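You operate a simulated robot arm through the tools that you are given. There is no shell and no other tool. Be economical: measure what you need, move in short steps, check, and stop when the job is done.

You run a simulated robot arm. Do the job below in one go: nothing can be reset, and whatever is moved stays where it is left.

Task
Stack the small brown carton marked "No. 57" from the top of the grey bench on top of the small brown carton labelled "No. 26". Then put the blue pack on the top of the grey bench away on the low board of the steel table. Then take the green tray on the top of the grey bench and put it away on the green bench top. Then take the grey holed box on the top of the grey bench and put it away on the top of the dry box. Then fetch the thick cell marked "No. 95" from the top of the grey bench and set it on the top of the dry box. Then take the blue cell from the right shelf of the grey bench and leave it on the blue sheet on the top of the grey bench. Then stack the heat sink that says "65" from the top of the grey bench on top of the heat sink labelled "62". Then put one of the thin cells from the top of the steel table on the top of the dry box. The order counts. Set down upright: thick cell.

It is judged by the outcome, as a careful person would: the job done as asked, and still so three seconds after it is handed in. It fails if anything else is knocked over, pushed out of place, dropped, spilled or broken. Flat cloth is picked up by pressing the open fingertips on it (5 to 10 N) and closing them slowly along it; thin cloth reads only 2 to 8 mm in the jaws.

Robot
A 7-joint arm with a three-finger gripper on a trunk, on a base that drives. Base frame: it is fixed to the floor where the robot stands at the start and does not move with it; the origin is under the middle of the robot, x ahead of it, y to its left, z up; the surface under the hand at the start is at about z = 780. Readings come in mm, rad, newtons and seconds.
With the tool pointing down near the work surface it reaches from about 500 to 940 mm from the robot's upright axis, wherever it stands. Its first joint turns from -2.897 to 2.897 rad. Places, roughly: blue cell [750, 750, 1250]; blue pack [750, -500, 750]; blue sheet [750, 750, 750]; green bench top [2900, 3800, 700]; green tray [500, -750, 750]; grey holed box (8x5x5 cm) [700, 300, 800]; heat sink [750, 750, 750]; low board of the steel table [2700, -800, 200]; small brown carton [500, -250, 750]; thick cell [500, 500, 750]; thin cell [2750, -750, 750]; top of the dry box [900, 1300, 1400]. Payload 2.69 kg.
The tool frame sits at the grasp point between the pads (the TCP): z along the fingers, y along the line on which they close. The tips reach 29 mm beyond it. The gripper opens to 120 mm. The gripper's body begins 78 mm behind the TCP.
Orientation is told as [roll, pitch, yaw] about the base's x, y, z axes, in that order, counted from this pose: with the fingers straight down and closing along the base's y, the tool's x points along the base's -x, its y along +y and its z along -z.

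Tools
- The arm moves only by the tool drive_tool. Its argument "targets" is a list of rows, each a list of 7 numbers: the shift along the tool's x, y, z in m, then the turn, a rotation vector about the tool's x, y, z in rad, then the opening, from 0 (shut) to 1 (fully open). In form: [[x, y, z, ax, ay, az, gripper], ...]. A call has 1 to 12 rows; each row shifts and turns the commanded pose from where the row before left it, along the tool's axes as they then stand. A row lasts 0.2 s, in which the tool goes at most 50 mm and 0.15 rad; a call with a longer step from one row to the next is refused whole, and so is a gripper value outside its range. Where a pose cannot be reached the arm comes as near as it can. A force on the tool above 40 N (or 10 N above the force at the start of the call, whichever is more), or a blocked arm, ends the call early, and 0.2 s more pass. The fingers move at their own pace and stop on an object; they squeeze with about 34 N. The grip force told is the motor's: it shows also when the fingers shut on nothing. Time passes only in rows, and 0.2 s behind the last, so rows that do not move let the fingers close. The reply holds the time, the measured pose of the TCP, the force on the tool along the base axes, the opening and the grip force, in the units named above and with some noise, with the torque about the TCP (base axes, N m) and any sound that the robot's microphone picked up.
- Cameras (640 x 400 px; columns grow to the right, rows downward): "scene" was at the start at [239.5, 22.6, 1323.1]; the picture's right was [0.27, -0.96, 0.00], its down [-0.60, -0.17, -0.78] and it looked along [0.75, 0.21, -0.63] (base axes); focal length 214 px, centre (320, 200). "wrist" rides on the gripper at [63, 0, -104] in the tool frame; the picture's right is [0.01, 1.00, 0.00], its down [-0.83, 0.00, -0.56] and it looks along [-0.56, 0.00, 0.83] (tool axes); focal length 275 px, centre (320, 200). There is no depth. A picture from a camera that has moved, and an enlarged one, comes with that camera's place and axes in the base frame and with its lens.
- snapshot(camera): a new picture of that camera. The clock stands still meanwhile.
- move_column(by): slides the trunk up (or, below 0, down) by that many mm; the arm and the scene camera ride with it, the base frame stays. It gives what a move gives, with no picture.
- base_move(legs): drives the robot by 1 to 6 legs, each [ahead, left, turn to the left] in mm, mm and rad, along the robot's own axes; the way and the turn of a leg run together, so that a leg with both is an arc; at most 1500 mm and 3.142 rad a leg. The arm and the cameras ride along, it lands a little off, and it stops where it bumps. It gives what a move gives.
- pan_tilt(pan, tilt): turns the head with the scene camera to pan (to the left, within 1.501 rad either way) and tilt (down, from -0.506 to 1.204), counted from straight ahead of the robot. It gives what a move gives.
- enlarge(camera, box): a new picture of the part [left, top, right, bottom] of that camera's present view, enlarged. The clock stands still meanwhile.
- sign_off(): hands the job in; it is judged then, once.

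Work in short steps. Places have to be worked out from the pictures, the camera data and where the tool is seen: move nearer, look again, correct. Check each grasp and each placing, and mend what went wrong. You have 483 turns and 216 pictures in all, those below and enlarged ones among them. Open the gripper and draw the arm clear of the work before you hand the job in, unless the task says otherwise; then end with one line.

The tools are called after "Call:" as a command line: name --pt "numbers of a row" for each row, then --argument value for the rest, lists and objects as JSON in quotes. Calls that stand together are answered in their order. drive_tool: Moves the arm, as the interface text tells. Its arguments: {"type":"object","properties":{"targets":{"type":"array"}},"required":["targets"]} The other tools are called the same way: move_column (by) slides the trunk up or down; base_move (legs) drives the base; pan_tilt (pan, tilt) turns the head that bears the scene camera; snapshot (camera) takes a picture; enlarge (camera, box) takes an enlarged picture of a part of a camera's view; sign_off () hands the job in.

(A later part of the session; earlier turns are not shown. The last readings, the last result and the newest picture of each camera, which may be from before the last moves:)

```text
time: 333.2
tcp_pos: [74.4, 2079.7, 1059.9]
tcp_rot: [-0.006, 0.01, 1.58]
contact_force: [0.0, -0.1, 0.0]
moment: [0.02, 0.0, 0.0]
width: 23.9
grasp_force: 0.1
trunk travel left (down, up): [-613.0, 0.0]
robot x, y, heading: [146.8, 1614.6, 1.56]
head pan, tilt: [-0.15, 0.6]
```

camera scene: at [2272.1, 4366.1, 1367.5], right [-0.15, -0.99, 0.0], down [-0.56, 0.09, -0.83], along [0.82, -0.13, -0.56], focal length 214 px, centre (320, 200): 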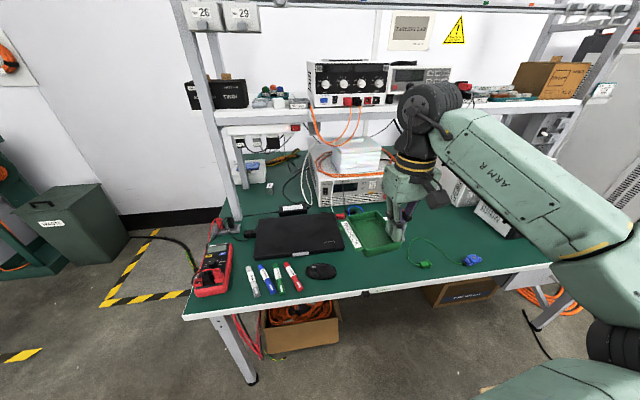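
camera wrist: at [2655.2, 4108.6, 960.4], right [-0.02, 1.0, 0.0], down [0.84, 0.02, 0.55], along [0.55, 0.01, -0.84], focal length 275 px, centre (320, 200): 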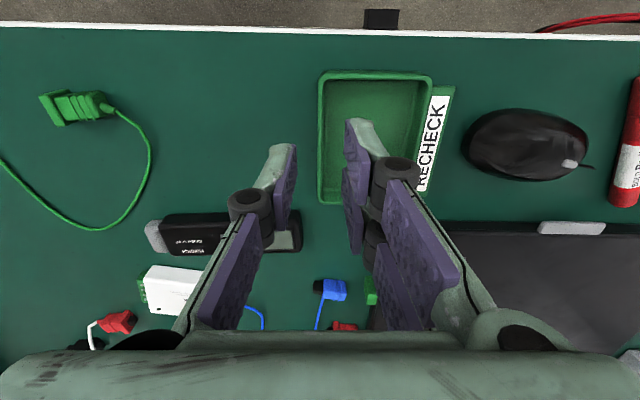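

Continue back to about (-150,150), then turn to face the bench.

Call:
base_move --legs '[[-150, 55, 0.01], [-1000, 240, 0], [-310, 0, 0], [0, 0, -1.57]]'

Call:
pan_tilt --pan 0.3 --tilt 0.7

Call:
snapshot --camera "scene"

```text
time: 344.9
tcp_pos: [307.3, 276.5, 1059.7]
tcp_rot: [-0.006, 0.011, 0.036]
contact_force: [-0.1, -0.7, -0.2]
moment: [-0.03, -0.01, 0.01]
width: 24.2
grasp_force: 0.0
trunk travel left (down, up): [-613.0, 0.0]
robot x, y, heading: [-158.2, 189.0, 0.015]
head pan, tilt: [-0.15, 0.6]
```

```text
time: 345.8
tcp_pos: [307.2, 276.9, 1060.7]
tcp_rot: [-0.006, 0.009, 0.038]
contact_force: [0.4, -0.3, -0.2]
moment: [0.02, -0.01, 0.01]
width: 24.1
grasp_force: 0.0
trunk travel left (down, up): [-613.0, 0.0]
robot x, y, heading: [-159.7, 191.5, 0.017]
head pan, tilt: [0.3, 0.7]
```

```text
125 pictures are left
camera scene: at [80.4, 219.7, 1358.9], right [0.31, -0.95, 0.0], down [-0.61, -0.2, -0.77], along [0.73, 0.24, -0.64], focal length 214 px, centre (320, 200)
```

scene: 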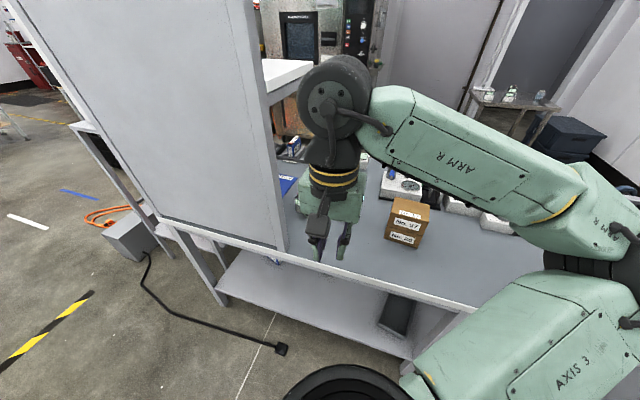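

Panel's edge is at y≈467. I move ahead to x≈0 and look with the wrist camera for the holed box.

Call:
base_move --legs '[[155, -20, -0.015]]'

Call:
snapshot --camera "wrist"

```text
time: 347.2
tcp_pos: [461.1, 252.5, 1059.4]
tcp_rot: [-0.004, 0.009, 0.024]
contact_force: [0.7, 0.0, -0.4]
moment: [-0.02, 0.07, -0.02]
width: 24.0
grasp_force: 0.0
trunk travel left (down, up): [-613.0, 0.0]
robot x, y, heading: [-1.9, 173.1, 0.009]
head pan, tilt: [0.3, 0.7]
```

```text
124 pictures are left
camera wrist: at [399.8, 251.4, 1165.1], right [-0.03, 1.0, 0.0], down [0.84, 0.03, 0.55], along [0.55, 0.01, -0.84], focal length 275 px, centre (320, 200)
```

wrist: 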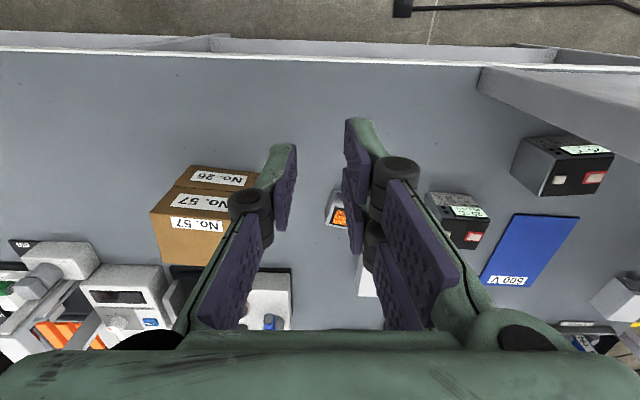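

Open the gripper to see between the fingers, with an enlarged view too.

Call:
drive_tool --pt "0 0 0 0 0 0 0.6" --pt "0 0 0 0 0 0 1" --pt "0 0 0 0 0 0 1" --pt "0 0 0 0 0 0 1" --pt "0 0 0 0 0 0 1"

Call:
enlarge --camera "wrist" --box '[240, 100, 640, 350]'

Call:
enlarge --camera "wrist" --box '[400, 120, 640, 270]'

```text
time: 348.4
tcp_pos: [460.9, 252.1, 1060.5]
tcp_rot: [-0.005, 0.008, 0.025]
contact_force: [0.4, -1.0, 1.0]
moment: [-0.02, 0.0, -0.03]
width: 112.1
grasp_force: 0.1
trunk travel left (down, up): [-613.0, 0.0]
robot x, y, heading: [-6.0, 173.3, 0.007]
head pan, tilt: [0.3, 0.7]
```

```text
1.60 times, centred on (440, 225) of wrist
camera zoom: at [399.1, 251.5, 1165.4], right [-0.03, 1.0, -0.01], down [0.84, 0.03, 0.55], along [0.55, 0.01, -0.84], focal length 440 px, centre (128, 160)
```

zoom: 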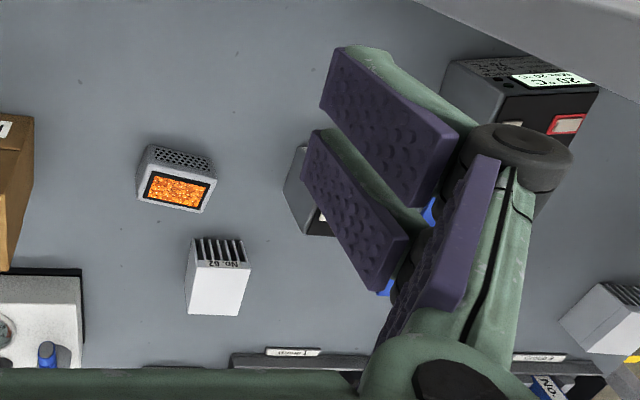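

```text
2.67 times, centred on (520, 195) of wrist
camera zoom: at [399.1, 251.5, 1165.4], right [-0.03, 1.0, -0.01], down [0.84, 0.03, 0.55], along [0.55, 0.01, -0.84], focal length 734 px, centre (-213, 213)
```

zoom: 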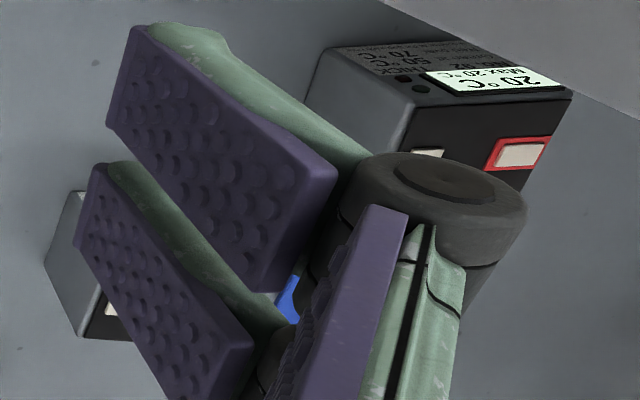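

Holed box top centre ≈ (650,304), long side (80) along y turned about -0.28. I move over it at z≈900 with matching yaw and look again.

Call:
drive_tool --pt "-0.038 0.0094 0.03 0 0 0 1" --pt "-0.038 0.0094 0.03 0 0 0 1" --pt "-0.038 0.0094 0.03 0 0 0 1" --pt "-0.038 0.0094 0.03 0 0 0 1" --pt "-0.037 0.0094 0.03 0 0 0 1" --pt "0 0 0 0 0 0.15 1" --pt "0 0 0 0 0 0.15 1" --pt "0 0 0 0 0 0 1"

Call:
snapshot --camera "wrist"

```text
time: 350.2
tcp_pos: [646.0, 304.2, 910.0]
tcp_rot: [-0.007, 0.008, -0.277]
contact_force: [-0.1, 0.1, -0.5]
moment: [0.01, 0.01, -0.03]
width: 119.8
grasp_force: 0.3
trunk travel left (down, up): [-613.0, 0.0]
robot x, y, heading: [-6.3, 174.9, 0.007]
head pan, tilt: [0.3, 0.7]
```

```text
121 pictures are left
camera wrist: at [586.8, 320.9, 1013.9], right [0.27, 0.96, -0.01], down [0.81, -0.22, 0.55], along [0.53, -0.15, -0.84], focal length 275 px, centre (320, 200)
```

wrist: 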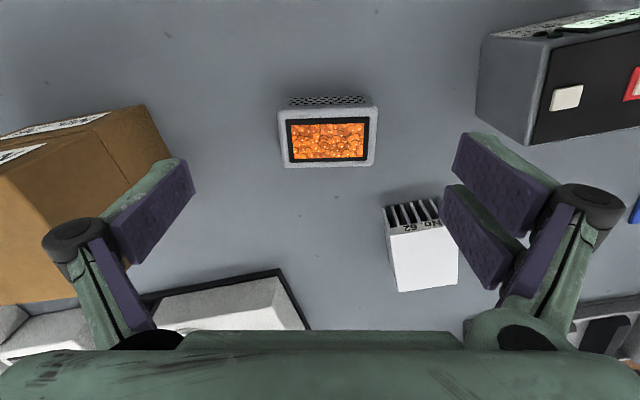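

Nearly aligned. Correct yaw by -0.05, centre at (653.5,307), and descend to z≈815.

Call:
drive_tool --pt "-0.0064 0.0049 0.01 0 0 -0.05 0.9" --pt "0 0 0.035 0 0 0 0.88" --pt "0 0 0.035 0 0 0 0.88" --pt "0 0 0.015 0 0 0 0.88" --pt "0 0 0 0 0 0 0.88"

Call:
snapshot --camera "wrist"

```text
time: 351.4
tcp_pos: [655.3, 306.0, 812.8]
tcp_rot: [-0.006, 0.007, -0.226]
contact_force: [-0.5, 0.1, 0.2]
moment: [-0.01, 0.01, 0.02]
width: 105.5
grasp_force: 0.1
trunk travel left (down, up): [-613.0, 0.0]
robot x, y, heading: [-7.0, 176.1, 0.007]
head pan, tilt: [0.3, 0.7]
```

```text
120 pictures are left
camera wrist: at [594.0, 320.6, 917.3], right [0.22, 0.98, -0.01], down [0.82, -0.18, 0.55], along [0.54, -0.13, -0.84], focal length 275 px, centre (320, 200)
```

wrist: 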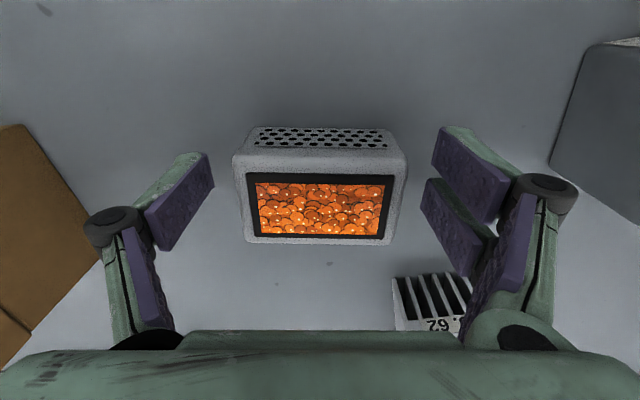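

Aligned. Close and lift.

Call:
drive_tool --pt "0 0 0 0 0 0 0.7" --pt "0 0 0 0 0 0 0.45" --pt "0 0 0 0 0 0 0.45" --pt "0 0 0 0 0 0 0.45" --pt "0 0 -0.02 0 0 0 0.45" --pt "0 0 -0.04 0 0 0 0.45" --pt "0 0 -0.04 0 0 0 0.45" --pt "0 0 0 0 0 0 0.45"

Call:
snapshot --camera "wrist"

```text
time: 353.2
tcp_pos: [654.8, 307.3, 914.1]
tcp_rot: [-0.007, 0.007, -0.226]
contact_force: [0.2, -0.4, -0.5]
moment: [0.0, 0.05, -0.01]
width: 71.1
grasp_force: 34.4
trunk travel left (down, up): [-613.0, 0.0]
robot x, y, heading: [-6.0, 171.2, 0.006]
head pan, tilt: [0.3, 0.7]
```

```text
119 pictures are left
camera wrist: at [595.7, 322.1, 1019.5], right [0.22, 0.98, -0.01], down [0.82, -0.18, 0.55], along [0.53, -0.13, -0.84], focal length 275 px, centre (320, 200)
```

wrist: 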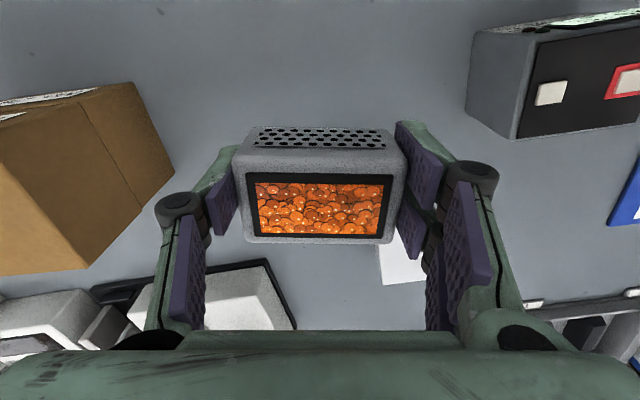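

Box held firmly. Raise and tuck, back away, and drive left to face the dry box from the front side.

Call:
drive_tool --pt "0 0 -0.04 0 0 0 0.45" --pt "0.0352 -0.0174 -0.03 0 0 0 0.45" --pt "0.0352 -0.0174 -0.03 0 0 0 0.45" --pt "0.0352 -0.0174 -0.03 0 0 0 0.45" --pt "0.0352 -0.0174 -0.03 0 0 0 0.45" --pt "0.0352 -0.0174 0 0 0 0 0.45" --pt "0 0 0 0 0 0 0.45"

Call:
base_move --legs '[[-200, 0, 0], [0, 1130, 0]]'

Call:
pan_tilt --pan 0.0 --tilt 0.2

Call:
snapshot --camera "scene"

```text
time: 354.8
tcp_pos: [465.8, 260.0, 1078.2]
tcp_rot: [-0.006, 0.005, -0.227]
contact_force: [0.3, 0.2, 0.3]
moment: [0.0, 0.02, 0.0]
width: 71.2
grasp_force: 34.0
trunk travel left (down, up): [-613.0, 0.0]
robot x, y, heading: [-6.2, 170.6, 0.0]
head pan, tilt: [0.3, 0.7]
```

```text
time: 365.1
tcp_pos: [274.9, 1375.5, 1078.0]
tcp_rot: [-0.007, 0.007, -0.248]
contact_force: [0.0, -0.5, -1.3]
moment: [-0.01, -0.01, -0.02]
width: 71.4
grasp_force: 34.0
trunk travel left (down, up): [-613.0, 0.0]
robot x, y, heading: [-198.8, 1297.6, -0.013]
head pan, tilt: [0.3, 0.7]
```

```text
time: 366.0
tcp_pos: [274.0, 1374.3, 1077.2]
tcp_rot: [-0.007, 0.007, -0.248]
contact_force: [-0.3, -0.5, -1.0]
moment: [-0.01, 0.01, 0.01]
width: 71.2
grasp_force: 34.3
trunk travel left (down, up): [-613.0, 0.0]
robot x, y, heading: [-199.6, 1297.3, -0.018]
head pan, tilt: [0.0, 0.201]
```

```text
118 pictures are left
camera scene: at [51.7, 1293.3, 1404.2], right [-0.01, -1.0, 0.0], down [-0.2, 0.0, -0.98], along [0.98, -0.01, -0.2], focal length 214 px, centre (320, 200)
```

scene: 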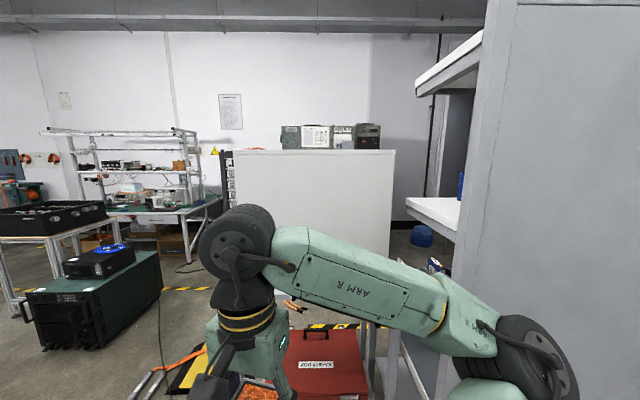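

The dry box's near face is at x≈690, y from 1070 to 1550, top z≈1420. I raise the tool high to look onto its top.

Call:
drive_tool --pt "0 0 -0.048 0 0 0 0.45" --pt "0 0 -0.048 0 0 0 0.45" --pt "0 0 -0.048 0 0 0 0.45" --pt "0 0 -0.048 0 0 0 0.45" --pt "0 0 -0.048 0 0 0 0.45" --pt "0 0 -0.048 0 0 0 0.45" --pt "0 0 -0.048 0 0 0 0.45" --pt "0 0 -0.048 0 0 0 0.45" --pt "0 0 -0.048 0 0 0 0.45" --pt "0 0 0 0 0 0 0.45"

Call:
snapshot --camera "wrist"

```text
time: 368.2
tcp_pos: [273.6, 1375.4, 1199.7]
tcp_rot: [-0.004, 0.008, -0.249]
contact_force: [0.1, -0.4, -0.7]
moment: [0.05, 0.0, -0.02]
width: 71.2
grasp_force: 33.6
out of reach, approached as far as the arm can: row 3, 4, 5, 6, 7, 8, 9
trunk travel left (down, up): [-613.0, 0.0]
robot x, y, heading: [-198.2, 1298.8, -0.017]
head pan, tilt: [0.0, 0.201]
```

```text
117 pictures are left
camera wrist: at [214.1, 1391.0, 1305.2], right [0.24, 0.97, 0.0], down [0.81, -0.2, 0.55], along [0.53, -0.13, -0.84], focal length 275 px, centre (320, 200)
```

wrist: 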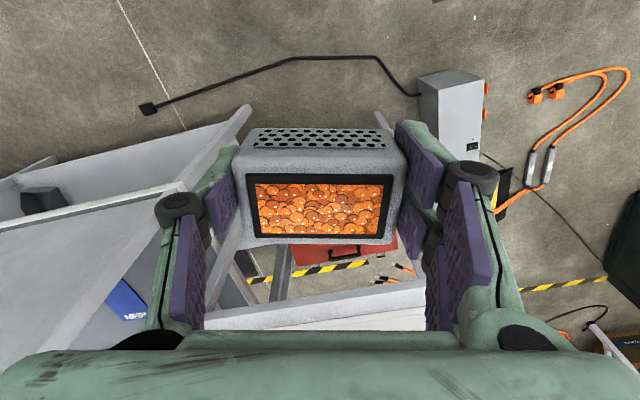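

Tool-down cannot reach that height; a tilted tool should. I test tilting the tool 45° forward and rising.

Call:
drive_tool --pt "0 0 0 0 -0.14 0 0.45" --pt "0 0 0 0 -0.14 0 0.45" --pt "0 0 0 0 -0.14 0 0.45" --pt "0 0 0 0 -0.14 0 0.45" --pt "0 0 0 0 -0.14 0 0.45" --pt "0 0 0 0 -0.085 0 0.45" --pt "0 0 0 0 0 0 0.45"

Call:
drive_tool --pt "-0.03 0 -0.03 0 0 0 0.45" --pt "-0.03 0 -0.03 0 0 0 0.45" --pt "-0.03 0 -0.03 0 0 0 0.45" --pt "-0.03 0 -0.03 0 0 0 0.45" --pt "-0.03 0 -0.03 0 0 0 0.45" --pt "-0.03 0 -0.03 0 0 0 0.45" --pt "0 0 0 0 0 0 0.45"

```text
time: 369.8
tcp_pos: [281.9, 1363.1, 1184.2]
tcp_rot: [-0.006, -0.779, -0.241]
contact_force: [0.0, 0.2, -0.7]
moment: [0.0, 0.03, -0.01]
width: 71.1
grasp_force: 34.0
out of reach, approached as far as the arm can: row 2, 3, 4, 5, 6
trunk travel left (down, up): [-613.0, 0.0]
robot x, y, heading: [-200.3, 1298.8, -0.013]
head pan, tilt: [0.0, 0.201]
```

```text
time: 371.2
tcp_pos: [319.7, 1299.3, 1318.4]
tcp_rot: [-0.006, -0.768, -0.086]
contact_force: [1.0, -0.6, -1.4]
moment: [0.0, 0.05, 0.03]
width: 71.3
grasp_force: 33.6
out of reach, approached as far as the arm can: row 1, 2, 3, 4, 5, 6
trunk travel left (down, up): [-613.0, 0.0]
robot x, y, heading: [-195.0, 1295.2, -0.018]
head pan, tilt: [0.0, 0.201]
stopped in row 6: the arm was blocked; the commanded pose is now the measured one
```

Call:
snapshot --camera "scene"

Call:
snapshot --camera "wrist"

```text
116 pictures are left
camera scene: at [51.8, 1293.3, 1404.2], right [-0.02, -1.0, 0.0], down [-0.2, 0.0, -0.98], along [0.98, -0.01, -0.2], focal length 214 px, centre (320, 200)
```

scene: 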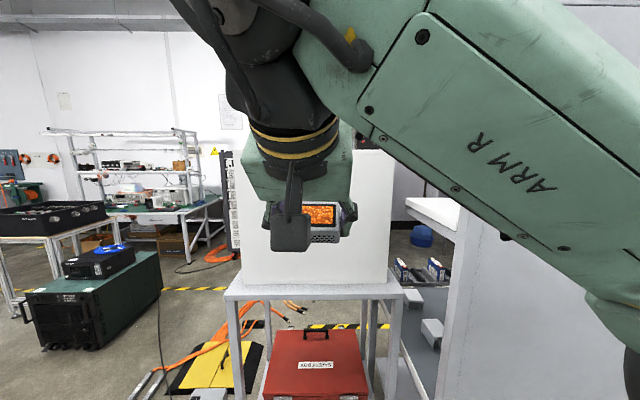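

```text
115 pictures are left
camera wrist: at [203.0, 1309.6, 1349.3], right [0.09, 1.0, -0.01], down [0.21, -0.01, 0.98], along [0.97, -0.09, -0.21], focal length 275 px, centre (320, 200)
```

wrist: 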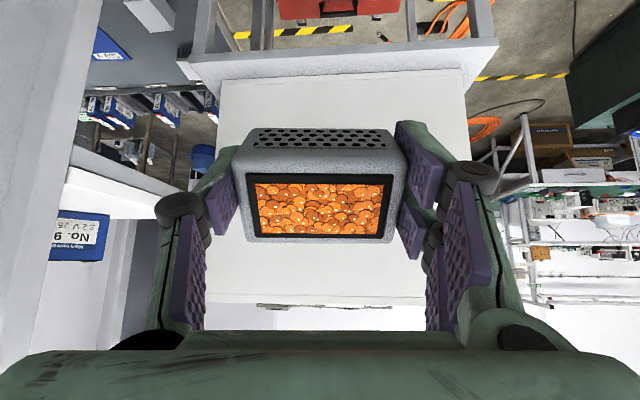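

Move forward 180 mm first, then try rising.

Call:
drive_tool --pt "-0.0255 0 0.0255 0 0 0 0.45" --pt "-0.0255 0 0.0255 0 0 0 0.45" --pt "-0.0255 0 0.0255 0 0 0 0.45" --pt "-0.0255 0 0.0255 0 0 0 0.45" --pt "-0.0255 0 0.0255 0 0 0 0.45" --pt "0 0 0 0 0 0 0.45"

Call:
drive_tool --pt "-0.025 0 -0.025 0 0 0 0.45" --pt "-0.025 0 -0.025 0 0 0 0.45" --pt "-0.025 0 -0.025 0 0 0 0.45" --pt "-0.025 0 -0.025 0 0 0 0.45" --pt "-0.02 0 -0.02 0 0 0 0.45" --pt "0 0 0 0 0 0 0.45"

```text
time: 372.6
tcp_pos: [500.3, 1280.9, 1315.5]
tcp_rot: [-0.008, -0.773, -0.085]
contact_force: [-0.2, 0.0, -1.4]
moment: [0.02, -0.01, -0.03]
width: 71.2
grasp_force: 34.1
trunk travel left (down, up): [-613.0, 0.0]
robot x, y, heading: [-198.8, 1295.7, -0.016]
head pan, tilt: [0.0, 0.201]
```

```text
time: 374.0
tcp_pos: [519.5, 1259.5, 1391.5]
tcp_rot: [-0.007, -0.775, -0.087]
contact_force: [0.2, 0.1, -0.3]
moment: [0.02, -0.03, -0.02]
width: 71.3
grasp_force: 33.8
out of reach, approached as far as the arm can: row 2, 3, 4, 5
trunk travel left (down, up): [-613.0, 0.0]
robot x, y, heading: [-196.9, 1296.2, -0.014]
head pan, tilt: [0.0, 0.201]
```

Findings: reach sphere needs the tool ~60° from vertical at that height, so for an upright set-down I must grip with that same tilt. I'll set the box back on the bench front and regrasp it tilted. First lower and un-tilt the arm.

Call:
drive_tool --pt "0.03 0 0.03 0 0 0 0.45" --pt "0.03 0 0.03 0 0 0 0.45" --pt "0.03 0 0.03 0 0 0 0.45" --pt "0.03 0 0.03 0 0 0 0.45" --pt "0.03 0 0.03 0 0 0 0.45" --pt "0.03 0 0.03 0 0 0 0.45" --pt "0.03 0 0.03 0 0 0 0.45" --pt "0 0 0 0 0 0 0.45"

Call:
drive_tool --pt "0 0 -0.02 0 0.13 0 0.45" --pt "0 0 -0.02 0 0.13 0 0.45" --pt "0 0 -0.02 0 0.13 0 0.45" --pt "0 0 -0.02 0 0.13 0 0.45" --pt "0.02 0 0 0 0.13 0 0.45" --pt "0.03 0 0 0 0.13 0 0.45" --pt "0.03 0 0 0 0 0 0.45" --pt "0.03 0 0 0 0 0 0.45" --pt "0 0 0 0 0 0 0.45"

```text
time: 375.8
tcp_pos: [515.0, 1255.5, 1094.7]
tcp_rot: [-0.009, -0.772, -0.087]
contact_force: [-0.2, 0.0, -0.4]
moment: [-0.01, -0.02, 0.0]
width: 71.1
grasp_force: 34.0
trunk travel left (down, up): [-613.0, 0.0]
robot x, y, heading: [-200.0, 1295.2, -0.017]
head pan, tilt: [0.0, 0.201]
```

```text
time: 377.8
tcp_pos: [364.0, 1270.7, 1154.9]
tcp_rot: [-0.009, 0.009, -0.095]
contact_force: [-0.3, -0.6, -1.8]
moment: [-0.03, 0.03, 0.02]
width: 71.4
grasp_force: 33.8
trunk travel left (down, up): [-613.0, 0.0]
robot x, y, heading: [-198.2, 1295.7, -0.015]
head pan, tilt: [0.0, 0.201]
```

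Tuck a bit more and drive back to the bench's open front.

Call:
drive_tool --pt "0.03 0 0.04 0 0 0 0.45" --pt "0.03 0 0.04 0 0 0 0.45" --pt "0.02 0.02 0 0 0 0 0.45" --pt "0 0 0 0 0 0 0.45"

Call:
base_move --legs '[[0, -1150, 0.015], [195, 0, 0]]'

Call:
snapshot --camera "wrist"

```text
time: 378.8
tcp_pos: [284.0, 1297.5, 1075.2]
tcp_rot: [-0.007, 0.01, -0.093]
contact_force: [-0.4, -0.7, -0.4]
moment: [0.02, 0.03, 0.02]
width: 71.2
grasp_force: 33.6
trunk travel left (down, up): [-613.0, 0.0]
robot x, y, heading: [-195.4, 1297.3, -0.015]
head pan, tilt: [0.0, 0.201]
```

```text
time: 389.1
tcp_pos: [463.0, 148.5, 1076.0]
tcp_rot: [-0.007, 0.009, -0.098]
contact_force: [-0.4, 0.3, -0.7]
moment: [-0.04, 0.02, 0.02]
width: 71.2
grasp_force: 34.0
trunk travel left (down, up): [-613.0, 0.0]
robot x, y, heading: [-16.7, 149.2, -0.023]
head pan, tilt: [0.0, 0.201]
```

```text
114 pictures are left
camera wrist: at [401.8, 155.1, 1179.9], right [0.09, 1.0, -0.01], down [0.83, -0.08, 0.55], along [0.54, -0.06, -0.84], focal length 275 px, centre (320, 200)
```

wrist: 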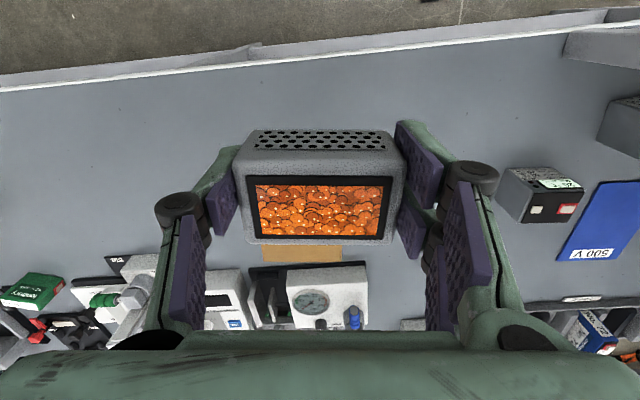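

I set the box down on the free bench spot near (600,290).

Call:
drive_tool --pt "-0.0244 0.031 0.03 0 0 0 0.45" --pt "-0.0244 0.031 0.03 0 0 0 0.45" --pt "-0.0244 0.031 0.03 0 0 0 0.45" --pt "-0.0244 0.031 0.03 0 0 0 0.45" --pt "-0.0244 0.031 0.03 0 0 0 0.45" --pt "0 0 0.04 0 0 -0.1 0.45" --pt "0 0 0.04 0 0 0 0.45" --pt "0 0 0.02 0 0 0 0.45" --pt "0 0 0.006 0 0 0 0.45" --pt "0 0 0 0 0 0 0.45"

```text
time: 391.3
tcp_pos: [596.4, 289.8, 815.4]
tcp_rot: [-0.006, 0.008, 0.002]
contact_force: [-0.2, -0.9, -0.1]
moment: [0.01, 0.02, 0.03]
width: 71.2
grasp_force: 34.1
trunk travel left (down, up): [-613.0, 0.0]
robot x, y, heading: [-23.2, 153.5, -0.019]
head pan, tilt: [0.0, 0.201]
```

Call:
drive_tool --pt "0 0 0.002 0 0 0 0.45" --pt "0 0 0.001 0 0 0 0.45" --pt "0 0 0 0 0 0 0.45"

```text
time: 392.1
tcp_pos: [596.6, 290.4, 812.6]
tcp_rot: [-0.005, 0.007, -0.001]
contact_force: [-0.2, 0.3, -1.9]
moment: [-0.04, 0.02, 0.0]
width: 70.9
grasp_force: 34.4
trunk travel left (down, up): [-613.0, 0.0]
robot x, y, heading: [-18.1, 152.1, -0.025]
head pan, tilt: [0.0, 0.201]
```

At the original grip height; one more half-millimetre, release and rise.

Call:
drive_tool --pt "0 0 0.0008 0 0 0 0.45" --pt "0 0 0 0 0 0 0.75" --pt "0 0 0 0 0 0 0.9" --pt "0 0 0 0 0 0 0.9" --pt "0 0 -0.03 0 0 0 0.9" --pt "0 0 -0.045 0 0 0 0.9" --pt "0 0 -0.045 0 0 0 0.9" --pt "0.04 0 0 0 0 0 0.9" --pt "0.045 0 0 0 0 0 0.9" --pt "0.045 0 0 0 0 0 0.9" --pt "0 0 0 0 0 0 0.9"

Call:
snapshot --camera "wrist"

```text
time: 394.5
tcp_pos: [469.5, 289.8, 933.5]
tcp_rot: [-0.005, 0.011, 0.002]
contact_force: [0.3, -1.1, 0.3]
moment: [0.05, 0.0, 0.0]
width: 107.8
grasp_force: 0.0
trunk travel left (down, up): [-613.0, 0.0]
robot x, y, heading: [-18.5, 152.7, -0.022]
head pan, tilt: [0.0, 0.201]
```

```text
113 pictures are left
camera wrist: at [407.1, 290.0, 1039.1], right [0.0, 1.0, -0.01], down [0.84, 0.01, 0.55], along [0.55, 0.0, -0.84], focal length 275 px, centre (320, 200)
```

wrist: 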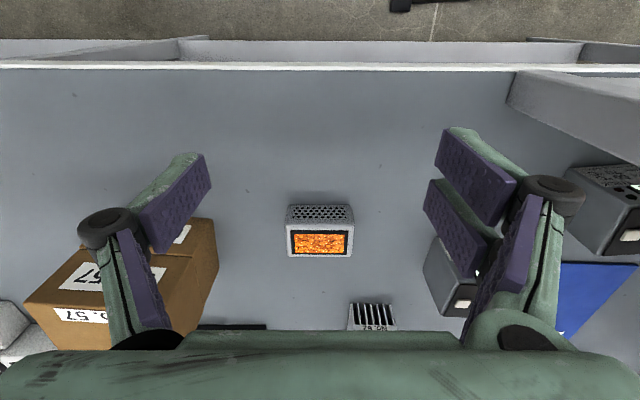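

The box stands at (597,290). For a 60° tilt grip I back the base 160 mm, then tilt.

Call:
base_move --legs '[[-160, 0, 0.02]]'

Call:
drive_tool --pt "-0.02 0 0 0 -0.1495 0 0.9" --pt "-0.02 0 0 0 -0.1495 0 0.9" --pt "-0.02 0 0 0 -0.1495 0 0.9" --pt "0 0 0.02 0 -0.1495 0 0.9" --pt "0 0 0.02 0 -0.1495 0 0.9" --pt "0 0 0.02 0 -0.1495 0 0.9" --pt "0 0 0.02 0 -0.15 0 0.9" --pt "0 0 0 0 0 0 0.9"

Call:
snapshot --camera "wrist"

```text
time: 395.9
tcp_pos: [306.5, 300.7, 934.7]
tcp_rot: [-0.007, 0.01, 0.02]
contact_force: [-0.5, 0.4, 0.6]
moment: [0.01, -0.05, 0.02]
width: 108.2
grasp_force: 0.0
trunk travel left (down, up): [-613.0, 0.0]
robot x, y, heading: [-182.3, 155.8, -0.0]
head pan, tilt: [0.0, 0.201]
```

```text
time: 397.7
tcp_pos: [455.2, 335.3, 889.4]
tcp_rot: [-0.012, -1.037, 0.03]
contact_force: [0.2, -0.4, -0.1]
moment: [0.0, 0.05, 0.07]
width: 107.9
grasp_force: 0.0
out of reach, approached as far as the arm can: row 4, 5, 6, 7
trunk travel left (down, up): [-613.0, 0.0]
robot x, y, heading: [-179.5, 154.2, -0.002]
head pan, tilt: [0.0, 0.201]
```

```text
112 pictures are left
camera wrist: at [332.4, 333.2, 887.4], right [-0.02, 1.0, -0.01], down [-0.06, 0.01, 1.0], along [1.0, 0.02, 0.06], focal length 275 px, centre (320, 200)
```

wrist: 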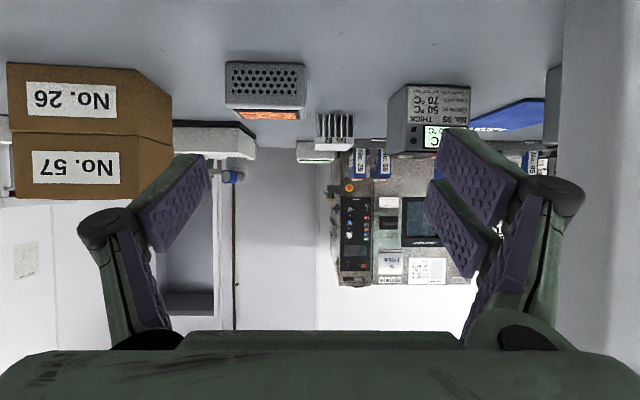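

The low view shows the thick cell "No. 95" next to the sheet. I line up with the box at low height.

Call:
enlarge --camera "wrist" --box '[210, 50, 490, 170]'

Call:
drive_tool --pt "0.0139 -0.015 0.0256 0 0 0 0.95" --pt "0.0139 -0.015 0.0256 0 0 0 0.95" --pt "0.0139 -0.015 0.0256 0 0 0 0.95" --pt "0 0 0 0 0 0 0.95"

Call:
snapshot --camera "wrist"

```text
2.29 times, centred on (350, 110) of wrist
camera zoom: at [332.4, 333.2, 887.4], right [-0.02, 1.0, -0.01], down [-0.06, 0.01, 1.0], along [1.0, 0.02, 0.06], focal length 629 px, centre (251, 406)
```

zoom: 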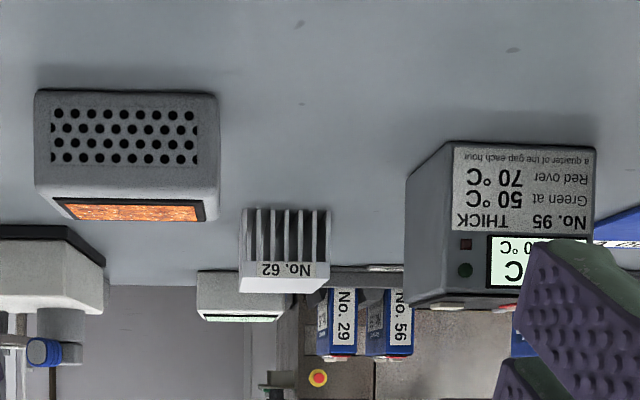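

```text
time: 398.7
tcp_pos: [499.1, 291.4, 815.3]
tcp_rot: [-0.011, -1.04, 0.029]
contact_force: [0.1, 0.1, -0.4]
moment: [-0.03, -0.01, 0.02]
width: 114.1
grasp_force: 0.1
trunk travel left (down, up): [-613.0, 0.0]
robot x, y, heading: [-176.9, 151.8, -0.001]
head pan, tilt: [0.0, 0.201]
```

```text
110 pictures are left
camera wrist: at [377.2, 288.6, 814.3], right [-0.02, 1.0, -0.01], down [-0.06, 0.01, 1.0], along [1.0, 0.02, 0.06], focal length 275 px, centre (320, 200)
```

wrist: 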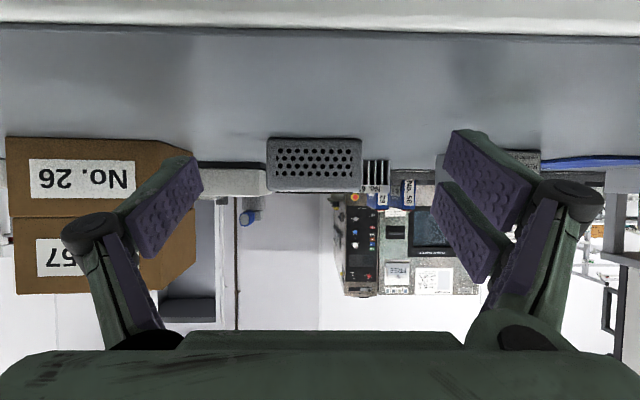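

Advance 98 mm onto the box at z≈812.

Call:
drive_tool --pt "-0.0158 -0.002 0.0286 0 0 0 0.95" --pt "-0.0158 -0.002 0.0286 0 0 0 0.95" --pt "-0.0158 -0.002 0.0286 0 0 0 0.95" --pt "0 0 0 0 0 0 0.95"

Call:
snapshot --camera "wrist"

Call:
pan_tilt --pan 0.2 --tilt 0.6

Call:
snapshot --camera "scene"

```text
time: 399.7
tcp_pos: [598.3, 288.0, 812.9]
tcp_rot: [-0.011, -1.039, 0.031]
contact_force: [0.3, 0.6, 0.7]
moment: [0.04, 0.01, 0.0]
width: 114.0
grasp_force: 0.0
trunk travel left (down, up): [-613.0, 0.0]
robot x, y, heading: [-180.7, 156.4, -0.005]
head pan, tilt: [0.0, 0.201]
```

```text
109 pictures are left
camera wrist: at [476.4, 285.3, 811.9], right [-0.02, 1.0, -0.01], down [-0.06, 0.01, 1.0], along [1.0, 0.02, 0.06], focal length 275 px, centre (320, 200)
```

wrist: 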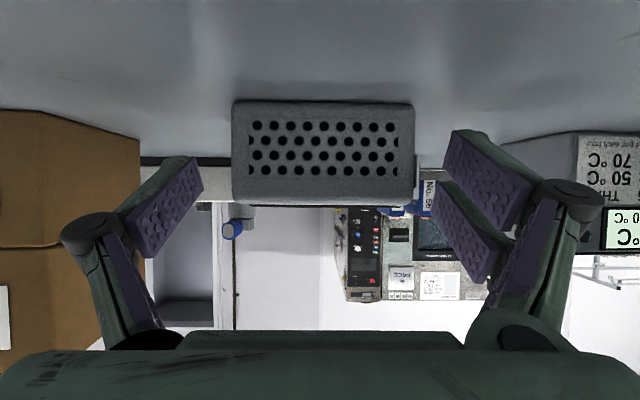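

```text
time: 400.6
tcp_pos: [597.1, 287.4, 813.5]
tcp_rot: [-0.01, -1.038, 0.032]
contact_force: [0.8, 0.2, -0.2]
moment: [0.02, -0.01, -0.03]
width: 114.0
grasp_force: 0.0
trunk travel left (down, up): [-613.0, 0.0]
robot x, y, heading: [-180.9, 154.9, -0.001]
head pan, tilt: [0.201, 0.6]
```

```text
108 pictures are left
camera scene: at [63.3, 170.4, 1367.5], right [0.2, -0.98, 0.0], down [-0.55, -0.11, -0.83], along [0.81, 0.16, -0.56], focal length 214 px, centre (320, 200)
```

scene: 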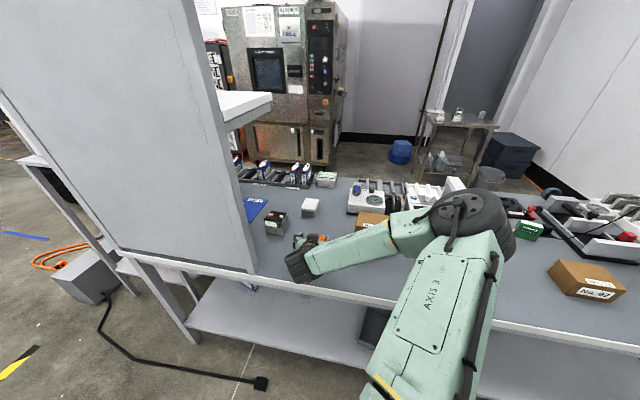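

Positioned; close on the box ends.

Call:
drive_tool --pt "0 0 0 0 0 0 0.7" --pt "0 0 0 0 0 0 0.45" --pt "0 0 0 0 0 0 0.45" --pt "0 0 0 0 0 0 0.45" --pt "0 0 0 0 0 0 0.45"

```text
time: 401.8
tcp_pos: [597.9, 287.4, 813.8]
tcp_rot: [-0.01, -1.039, 0.032]
contact_force: [0.3, 0.5, 0.5]
moment: [0.07, 0.02, 0.01]
width: 71.4
grasp_force: 34.1
trunk travel left (down, up): [-613.0, 0.0]
robot x, y, heading: [-180.9, 155.5, -0.002]
head pan, tilt: [0.201, 0.6]
```

Lift 120 mm vertically and check.

Call:
drive_tool --pt "-0.0172 0 -0.0102 0 0 0 0.45" --pt "-0.0344 0 -0.0204 0 0 0 0.45" --pt "-0.0344 0 -0.0204 0 0 0 0.45" --pt "-0.0172 0 -0.0102 0 0 0 0.45" --pt "0 0 0 0 0 0 0.45"

Call:
snapshot --camera "wrist"

```text
time: 403.0
tcp_pos: [597.6, 290.7, 932.6]
tcp_rot: [-0.012, -1.036, 0.032]
contact_force: [-0.1, 0.8, -1.0]
moment: [0.02, 0.02, -0.02]
width: 71.4
grasp_force: 34.0
trunk travel left (down, up): [-613.0, 0.0]
robot x, y, heading: [-179.2, 153.1, 0.003]
head pan, tilt: [0.201, 0.6]
```

```text
107 pictures are left
camera wrist: at [475.6, 286.9, 930.2], right [-0.02, 1.0, -0.01], down [-0.06, 0.01, 1.0], along [1.0, 0.02, 0.06], focal length 275 px, centre (320, 200)
```

wrist: 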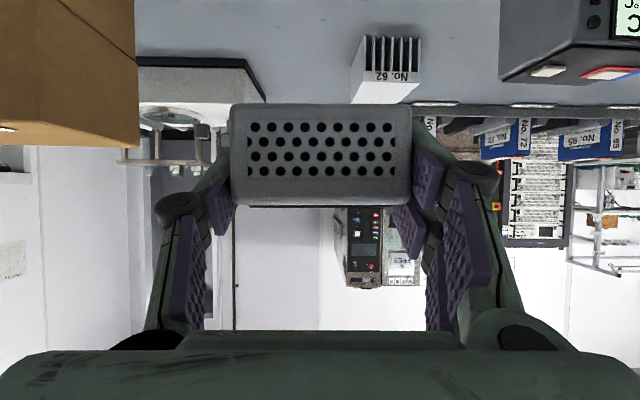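

Held upright. Back off and drive left to the dry box (y≈1370).

Call:
base_move --legs '[[-300, 0, 0], [0, 1180, 0]]'

Call:
drive_tool --pt "-0.02 -0.02 -0.04 0 0 0 0.45" --pt "-0.02 -0.02 -0.04 0 0 0 0.45" --pt "-0.02 -0.02 -0.04 0 0 0 0.45" --pt "-0.02 -0.02 -0.04 0 0 0 0.45" --pt "-0.025 -0.02 -0.035 0 0 0 0.45" --pt "-0.03 -0.02 -0.03 0 0 0 0.45" --pt "-0.03 0 -0.03 0 0 0 0.45" --pt "-0.03 0 -0.03 0 0 0 0.45" --pt "-0.03 0 -0.03 0 0 0 0.45" --pt "-0.03 0 -0.03 0 0 0 0.45" --pt "-0.03 0 -0.02 0 0 0 0.45" --pt "0 0 0 0 0 0 0.45"

```text
time: 414.0
tcp_pos: [315.1, 1435.7, 931.3]
tcp_rot: [-0.011, -1.035, 0.002]
contact_force: [-0.1, 0.2, -1.2]
moment: [0.01, -0.01, 0.01]
width: 71.4
grasp_force: 33.2
trunk travel left (down, up): [-613.0, 0.0]
robot x, y, heading: [-465.3, 1323.2, -0.028]
head pan, tilt: [0.201, 0.6]
```

```text
time: 415.3
tcp_pos: [189.5, 1398.5, 1130.6]
tcp_rot: [0.003, -1.023, 0.146]
contact_force: [0.2, -0.1, -0.5]
moment: [0.01, -0.01, 0.02]
width: 71.3
grasp_force: 34.0
trunk travel left (down, up): [-613.0, 0.0]
robot x, y, heading: [-464.4, 1321.8, -0.025]
head pan, tilt: [0.201, 0.6]
stopped in row 6: the arm was blocked; the commanded pose is now the measured one
```

Blocked (likely forearm near the head). I go forward 100 mm, then rise more gradually.

Call:
drive_tool --pt "-0.02 0 0.034 0 0 0 0.45" --pt "-0.02 0 0.034 0 0 0 0.45" --pt "-0.02 0 0.034 0 0 0 0.45" --pt "-0.035 0 -0.021 0 0 0 0.45" --pt "-0.035 0 -0.021 0 0 0 0.45" --pt "-0.035 0 -0.021 0 0 0 0.45" --pt "0 0 0 0 0 0 0.45"

Call:
pan_tilt --pan 0.0 --tilt 0.2

Call:
snapshot --camera "scene"

```text
time: 416.9
tcp_pos: [308.4, 1415.3, 1250.8]
tcp_rot: [0.0, -1.024, 0.149]
contact_force: [-0.1, 0.1, -1.2]
moment: [-0.03, 0.04, 0.0]
width: 71.3
grasp_force: 34.4
trunk travel left (down, up): [-613.0, 0.0]
robot x, y, heading: [-468.1, 1319.9, -0.028]
head pan, tilt: [0.201, 0.6]
```

```text
time: 417.8
tcp_pos: [308.6, 1416.1, 1251.9]
tcp_rot: [-0.001, -1.024, 0.148]
contact_force: [0.8, 0.4, -0.8]
moment: [0.0, 0.03, 0.0]
width: 71.3
grasp_force: 33.9
trunk travel left (down, up): [-613.0, 0.0]
robot x, y, heading: [-462.5, 1322.7, -0.025]
head pan, tilt: [0.0, 0.201]
```

```text
106 pictures are left
camera scene: at [-215.5, 1314.3, 1404.2], right [-0.03, -1.0, 0.0], down [-0.2, 0.01, -0.98], along [0.98, -0.03, -0.2], focal length 214 px, centre (320, 200)
```

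scene: 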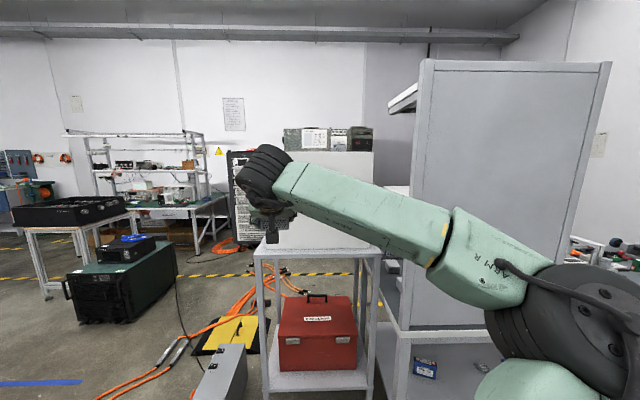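

Continue rising while watching limits.

Call:
drive_tool --pt "-0.03 0 -0.03 0 0 0 0.45" --pt "-0.03 0 -0.03 0 0 0 0.45" --pt "-0.03 0 -0.03 0 0 0 0.45" --pt "-0.03 0 -0.03 0 0 0 0.45" --pt "-0.03 0 -0.03 0 0 0 0.45" --pt "0 0 0 0 0 0 0.45"

```text
time: 419.2
tcp_pos: [256.0, 1407.8, 1459.3]
tcp_rot: [0.002, -1.023, 0.144]
contact_force: [-0.2, 0.7, -0.9]
moment: [-0.02, 0.03, 0.01]
width: 71.3
grasp_force: 33.9
trunk travel left (down, up): [-613.0, 0.0]
robot x, y, heading: [-468.1, 1318.5, -0.025]
head pan, tilt: [0.0, 0.201]
```

Call:
drive_tool --pt "-0.02 0 -0.012 0 0 0 0.45" --pt "-0.02 0 -0.012 0 0 0 0.45" --pt "0 0 0 0 0 0 0.45"

Call:
snapshot --camera "wrist"

```text
time: 420.0
tcp_pos: [267.7, 1406.3, 1478.8]
tcp_rot: [-0.001, -1.024, 0.146]
contact_force: [-0.3, 0.7, -0.3]
moment: [-0.02, 0.04, 0.02]
width: 71.2
grasp_force: 33.5
out of reach, approached as far as the arm can: row 1, 2
trunk travel left (down, up): [-613.0, 0.0]
robot x, y, heading: [-467.7, 1323.4, -0.03]
head pan, tilt: [0.0, 0.201]
```

```text
105 pictures are left
camera wrist: at [148.4, 1388.8, 1478.4], right [-0.15, 0.99, 0.0], down [-0.04, 0.0, 1.0], along [0.99, 0.15, 0.04], focal length 275 px, centre (320, 200)
```

wrist: 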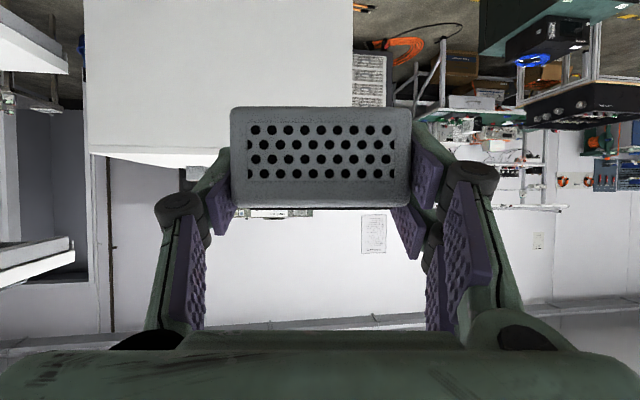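

Top of dry box is z≈1408, y 1051–1533; clearance now ~37 mm. I check the elbow versus the bench panel before driving in.

Call:
snapshot --camera "scene"

```text
104 pictures are left
camera scene: at [-215.6, 1314.2, 1404.2], right [-0.03, -1.0, 0.0], down [-0.2, 0.01, -0.98], along [0.98, -0.03, -0.2], focal length 214 px, centre (320, 200)
```

scene: 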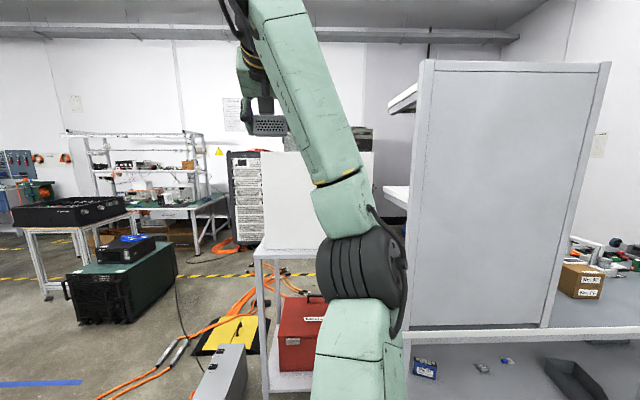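

Here the elbow would hit the dry box before the tool gets over it; a nearly horizontal tool (≈80°) is needed. Plan: set the box on the bench's front edge, regrip at ~80°, and return. First lower the arm and drive back.

Call:
drive_tool --pt "0.025 0 0.035 0 0 0 0.45" --pt "0.025 0 0.035 0 0 0 0.45" --pt "0.025 0 0.035 0 0 0 0.45" --pt "0.025 0 0.035 0 0 0 0.45" --pt "0.03 0 0.022 0 0 0 0.45" --pt "0.03 0 0.022 0 0 0 0.45" --pt "0.03 0 0.022 0 0 0 0.45" --pt "0.03 0 0.022 0 0 0 0.45" --pt "0.03 0 0.018 0 0 0 0.45" --pt "0.03 0 0.018 0 0 0 0.45" --pt "0 0 0 0 0 0 0.45"

Call:
base_move --legs '[[0, -1200, 0.028]]'

Call:
pan_tilt --pan 0.2 --tilt 0.5

Call:
snapshot --camera "scene"

```text
time: 422.4
tcp_pos: [347.9, 1418.3, 1099.7]
tcp_rot: [-0.001, -1.026, 0.146]
contact_force: [-0.2, -0.6, -1.0]
moment: [-0.04, 0.03, 0.02]
width: 71.6
grasp_force: 33.7
trunk travel left (down, up): [-613.0, 0.0]
robot x, y, heading: [-464.2, 1320.7, -0.027]
head pan, tilt: [0.0, 0.201]
```

```text
time: 431.9
tcp_pos: [329.1, 237.9, 1100.1]
tcp_rot: [0.0, -1.025, 0.178]
contact_force: [-0.5, 0.6, -1.5]
moment: [0.02, 0.01, -0.01]
width: 71.4
grasp_force: 33.5
trunk travel left (down, up): [-613.0, 0.0]
robot x, y, heading: [-481.4, 123.2, -0.002]
head pan, tilt: [0.0, 0.201]
```

```text
time: 432.8
tcp_pos: [327.6, 239.4, 1100.1]
tcp_rot: [0.001, -1.025, 0.178]
contact_force: [0.3, -0.2, -0.8]
moment: [-0.03, 0.02, -0.03]
width: 71.3
grasp_force: 34.5
trunk travel left (down, up): [-613.0, 0.0]
robot x, y, heading: [-480.4, 120.1, -0.004]
head pan, tilt: [0.201, 0.499]
```

```text
103 pictures are left
camera scene: at [-235.6, 137.2, 1376.6], right [0.2, -0.98, 0.0], down [-0.47, -0.1, -0.88], along [0.86, 0.18, -0.48], focal length 214 px, centre (320, 200)
```

scene: 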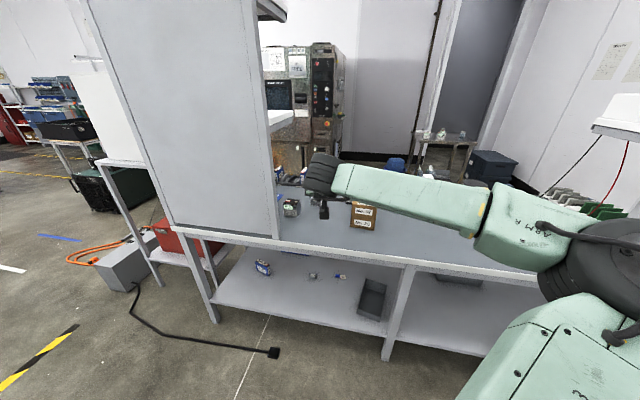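

Drive ahead so the box is over the bench front strip (x≈495), square up the yaw and lower.

Call:
base_move --legs '[[168, 0, 0]]'

Call:
drive_tool --pt "0 0 0 0.073 0 0.044 0.45" --pt "0 0 0 0.073 0 0.044 0.45" --pt "0.0342 0 0.0208 0 0 0 0.45" --pt "0.0342 0 0.0208 0 0 0 0.45" --pt "0.0342 0 0.0208 0 0 0 0.45" --pt "0.0342 0 0.0208 0 0 0 0.45" --pt "0.0342 0 0.0208 0 0 0 0.45" --pt "0.0342 0 0.0208 0 0 0 0.45" --pt "0 0 0 0 0 0 0.45"

Call:
snapshot --camera "wrist"

```text
time: 434.2
tcp_pos: [499.7, 239.2, 1098.4]
tcp_rot: [0.0, -1.024, 0.176]
contact_force: [-0.4, -0.6, -0.6]
moment: [-0.03, -0.02, 0.0]
width: 71.3
grasp_force: 34.3
trunk travel left (down, up): [-613.0, 0.0]
robot x, y, heading: [-312.6, 121.1, -0.002]
head pan, tilt: [0.201, 0.499]
```

```text
time: 436.2
tcp_pos: [496.9, 240.6, 859.9]
tcp_rot: [-0.002, -1.024, 0.007]
contact_force: [-0.8, -0.1, 0.0]
moment: [0.03, -0.01, -0.02]
width: 71.2
grasp_force: 34.7
trunk travel left (down, up): [-613.0, 0.0]
robot x, y, heading: [-312.8, 118.8, 0.001]
head pan, tilt: [0.201, 0.499]
```

```text
102 pictures are left
camera wrist: at [375.2, 239.8, 860.0], right [-0.01, 1.0, 0.0], down [-0.04, 0.0, 1.0], along [1.0, 0.01, 0.04], focal length 275 px, centre (320, 200)
```

wrist: 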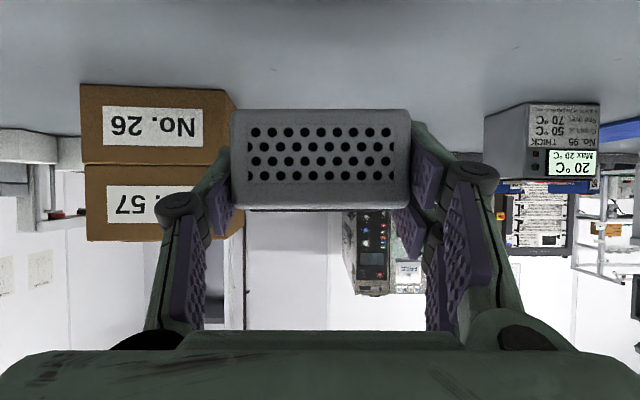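

Lower to the surface.

Call:
drive_tool --pt "0.0256 0 0.0156 0 -0.013 0 0.45" --pt "0.0085 0 0.0052 0 0 0 0.45" --pt "0.0034 0 0.0021 0 0 0 0.45" --pt "0 0 0 0 0 0 0.45"

Call:
drive_tool --pt "0.0017 0 0.001 0 0 0 0.45" --pt "0 0 0 0 0 0 0.45"

```text
time: 437.2
tcp_pos: [498.9, 239.2, 814.6]
tcp_rot: [-0.003, -1.036, 0.006]
contact_force: [-0.4, 0.7, -0.7]
moment: [-0.01, -0.01, -0.02]
width: 71.3
grasp_force: 33.9
trunk travel left (down, up): [-613.0, 0.0]
robot x, y, heading: [-310.7, 119.1, -0.004]
head pan, tilt: [0.201, 0.499]
```

```text
time: 437.8
tcp_pos: [498.3, 239.7, 814.2]
tcp_rot: [-0.002, -1.037, 0.007]
contact_force: [0.0, 0.7, -0.6]
moment: [-0.02, 0.0, 0.0]
width: 71.1
grasp_force: 34.5
trunk travel left (down, up): [-613.0, 0.0]
robot x, y, heading: [-310.9, 117.4, 0.001]
head pan, tilt: [0.201, 0.499]
```

Call:
drive_tool --pt "0.0013 0 0.0008 0 0 0 0.45" --pt "0 0 0 0 0 0 0.45"

Call:
drive_tool --pt "0.0013 0 0.0008 0 0 0 0.45" --pt "0 0 0 0 0 0 0.45"

```text
time: 438.4
tcp_pos: [499.4, 238.5, 812.0]
tcp_rot: [0.0, -1.036, 0.007]
contact_force: [-0.3, 0.1, -1.0]
moment: [0.02, 0.0, 0.0]
width: 71.3
grasp_force: 33.8
trunk travel left (down, up): [-613.0, 0.0]
robot x, y, heading: [-312.9, 117.5, -0.001]
head pan, tilt: [0.201, 0.499]
```

```text
time: 439.0
tcp_pos: [499.7, 238.2, 811.9]
tcp_rot: [-0.002, -1.04, 0.005]
contact_force: [-0.5, -0.3, 3.1]
moment: [0.14, -0.03, 0.03]
width: 71.2
grasp_force: 34.5
trunk travel left (down, up): [-613.0, 0.0]
robot x, y, heading: [-310.9, 118.9, 0.002]
head pan, tilt: [0.201, 0.499]
```

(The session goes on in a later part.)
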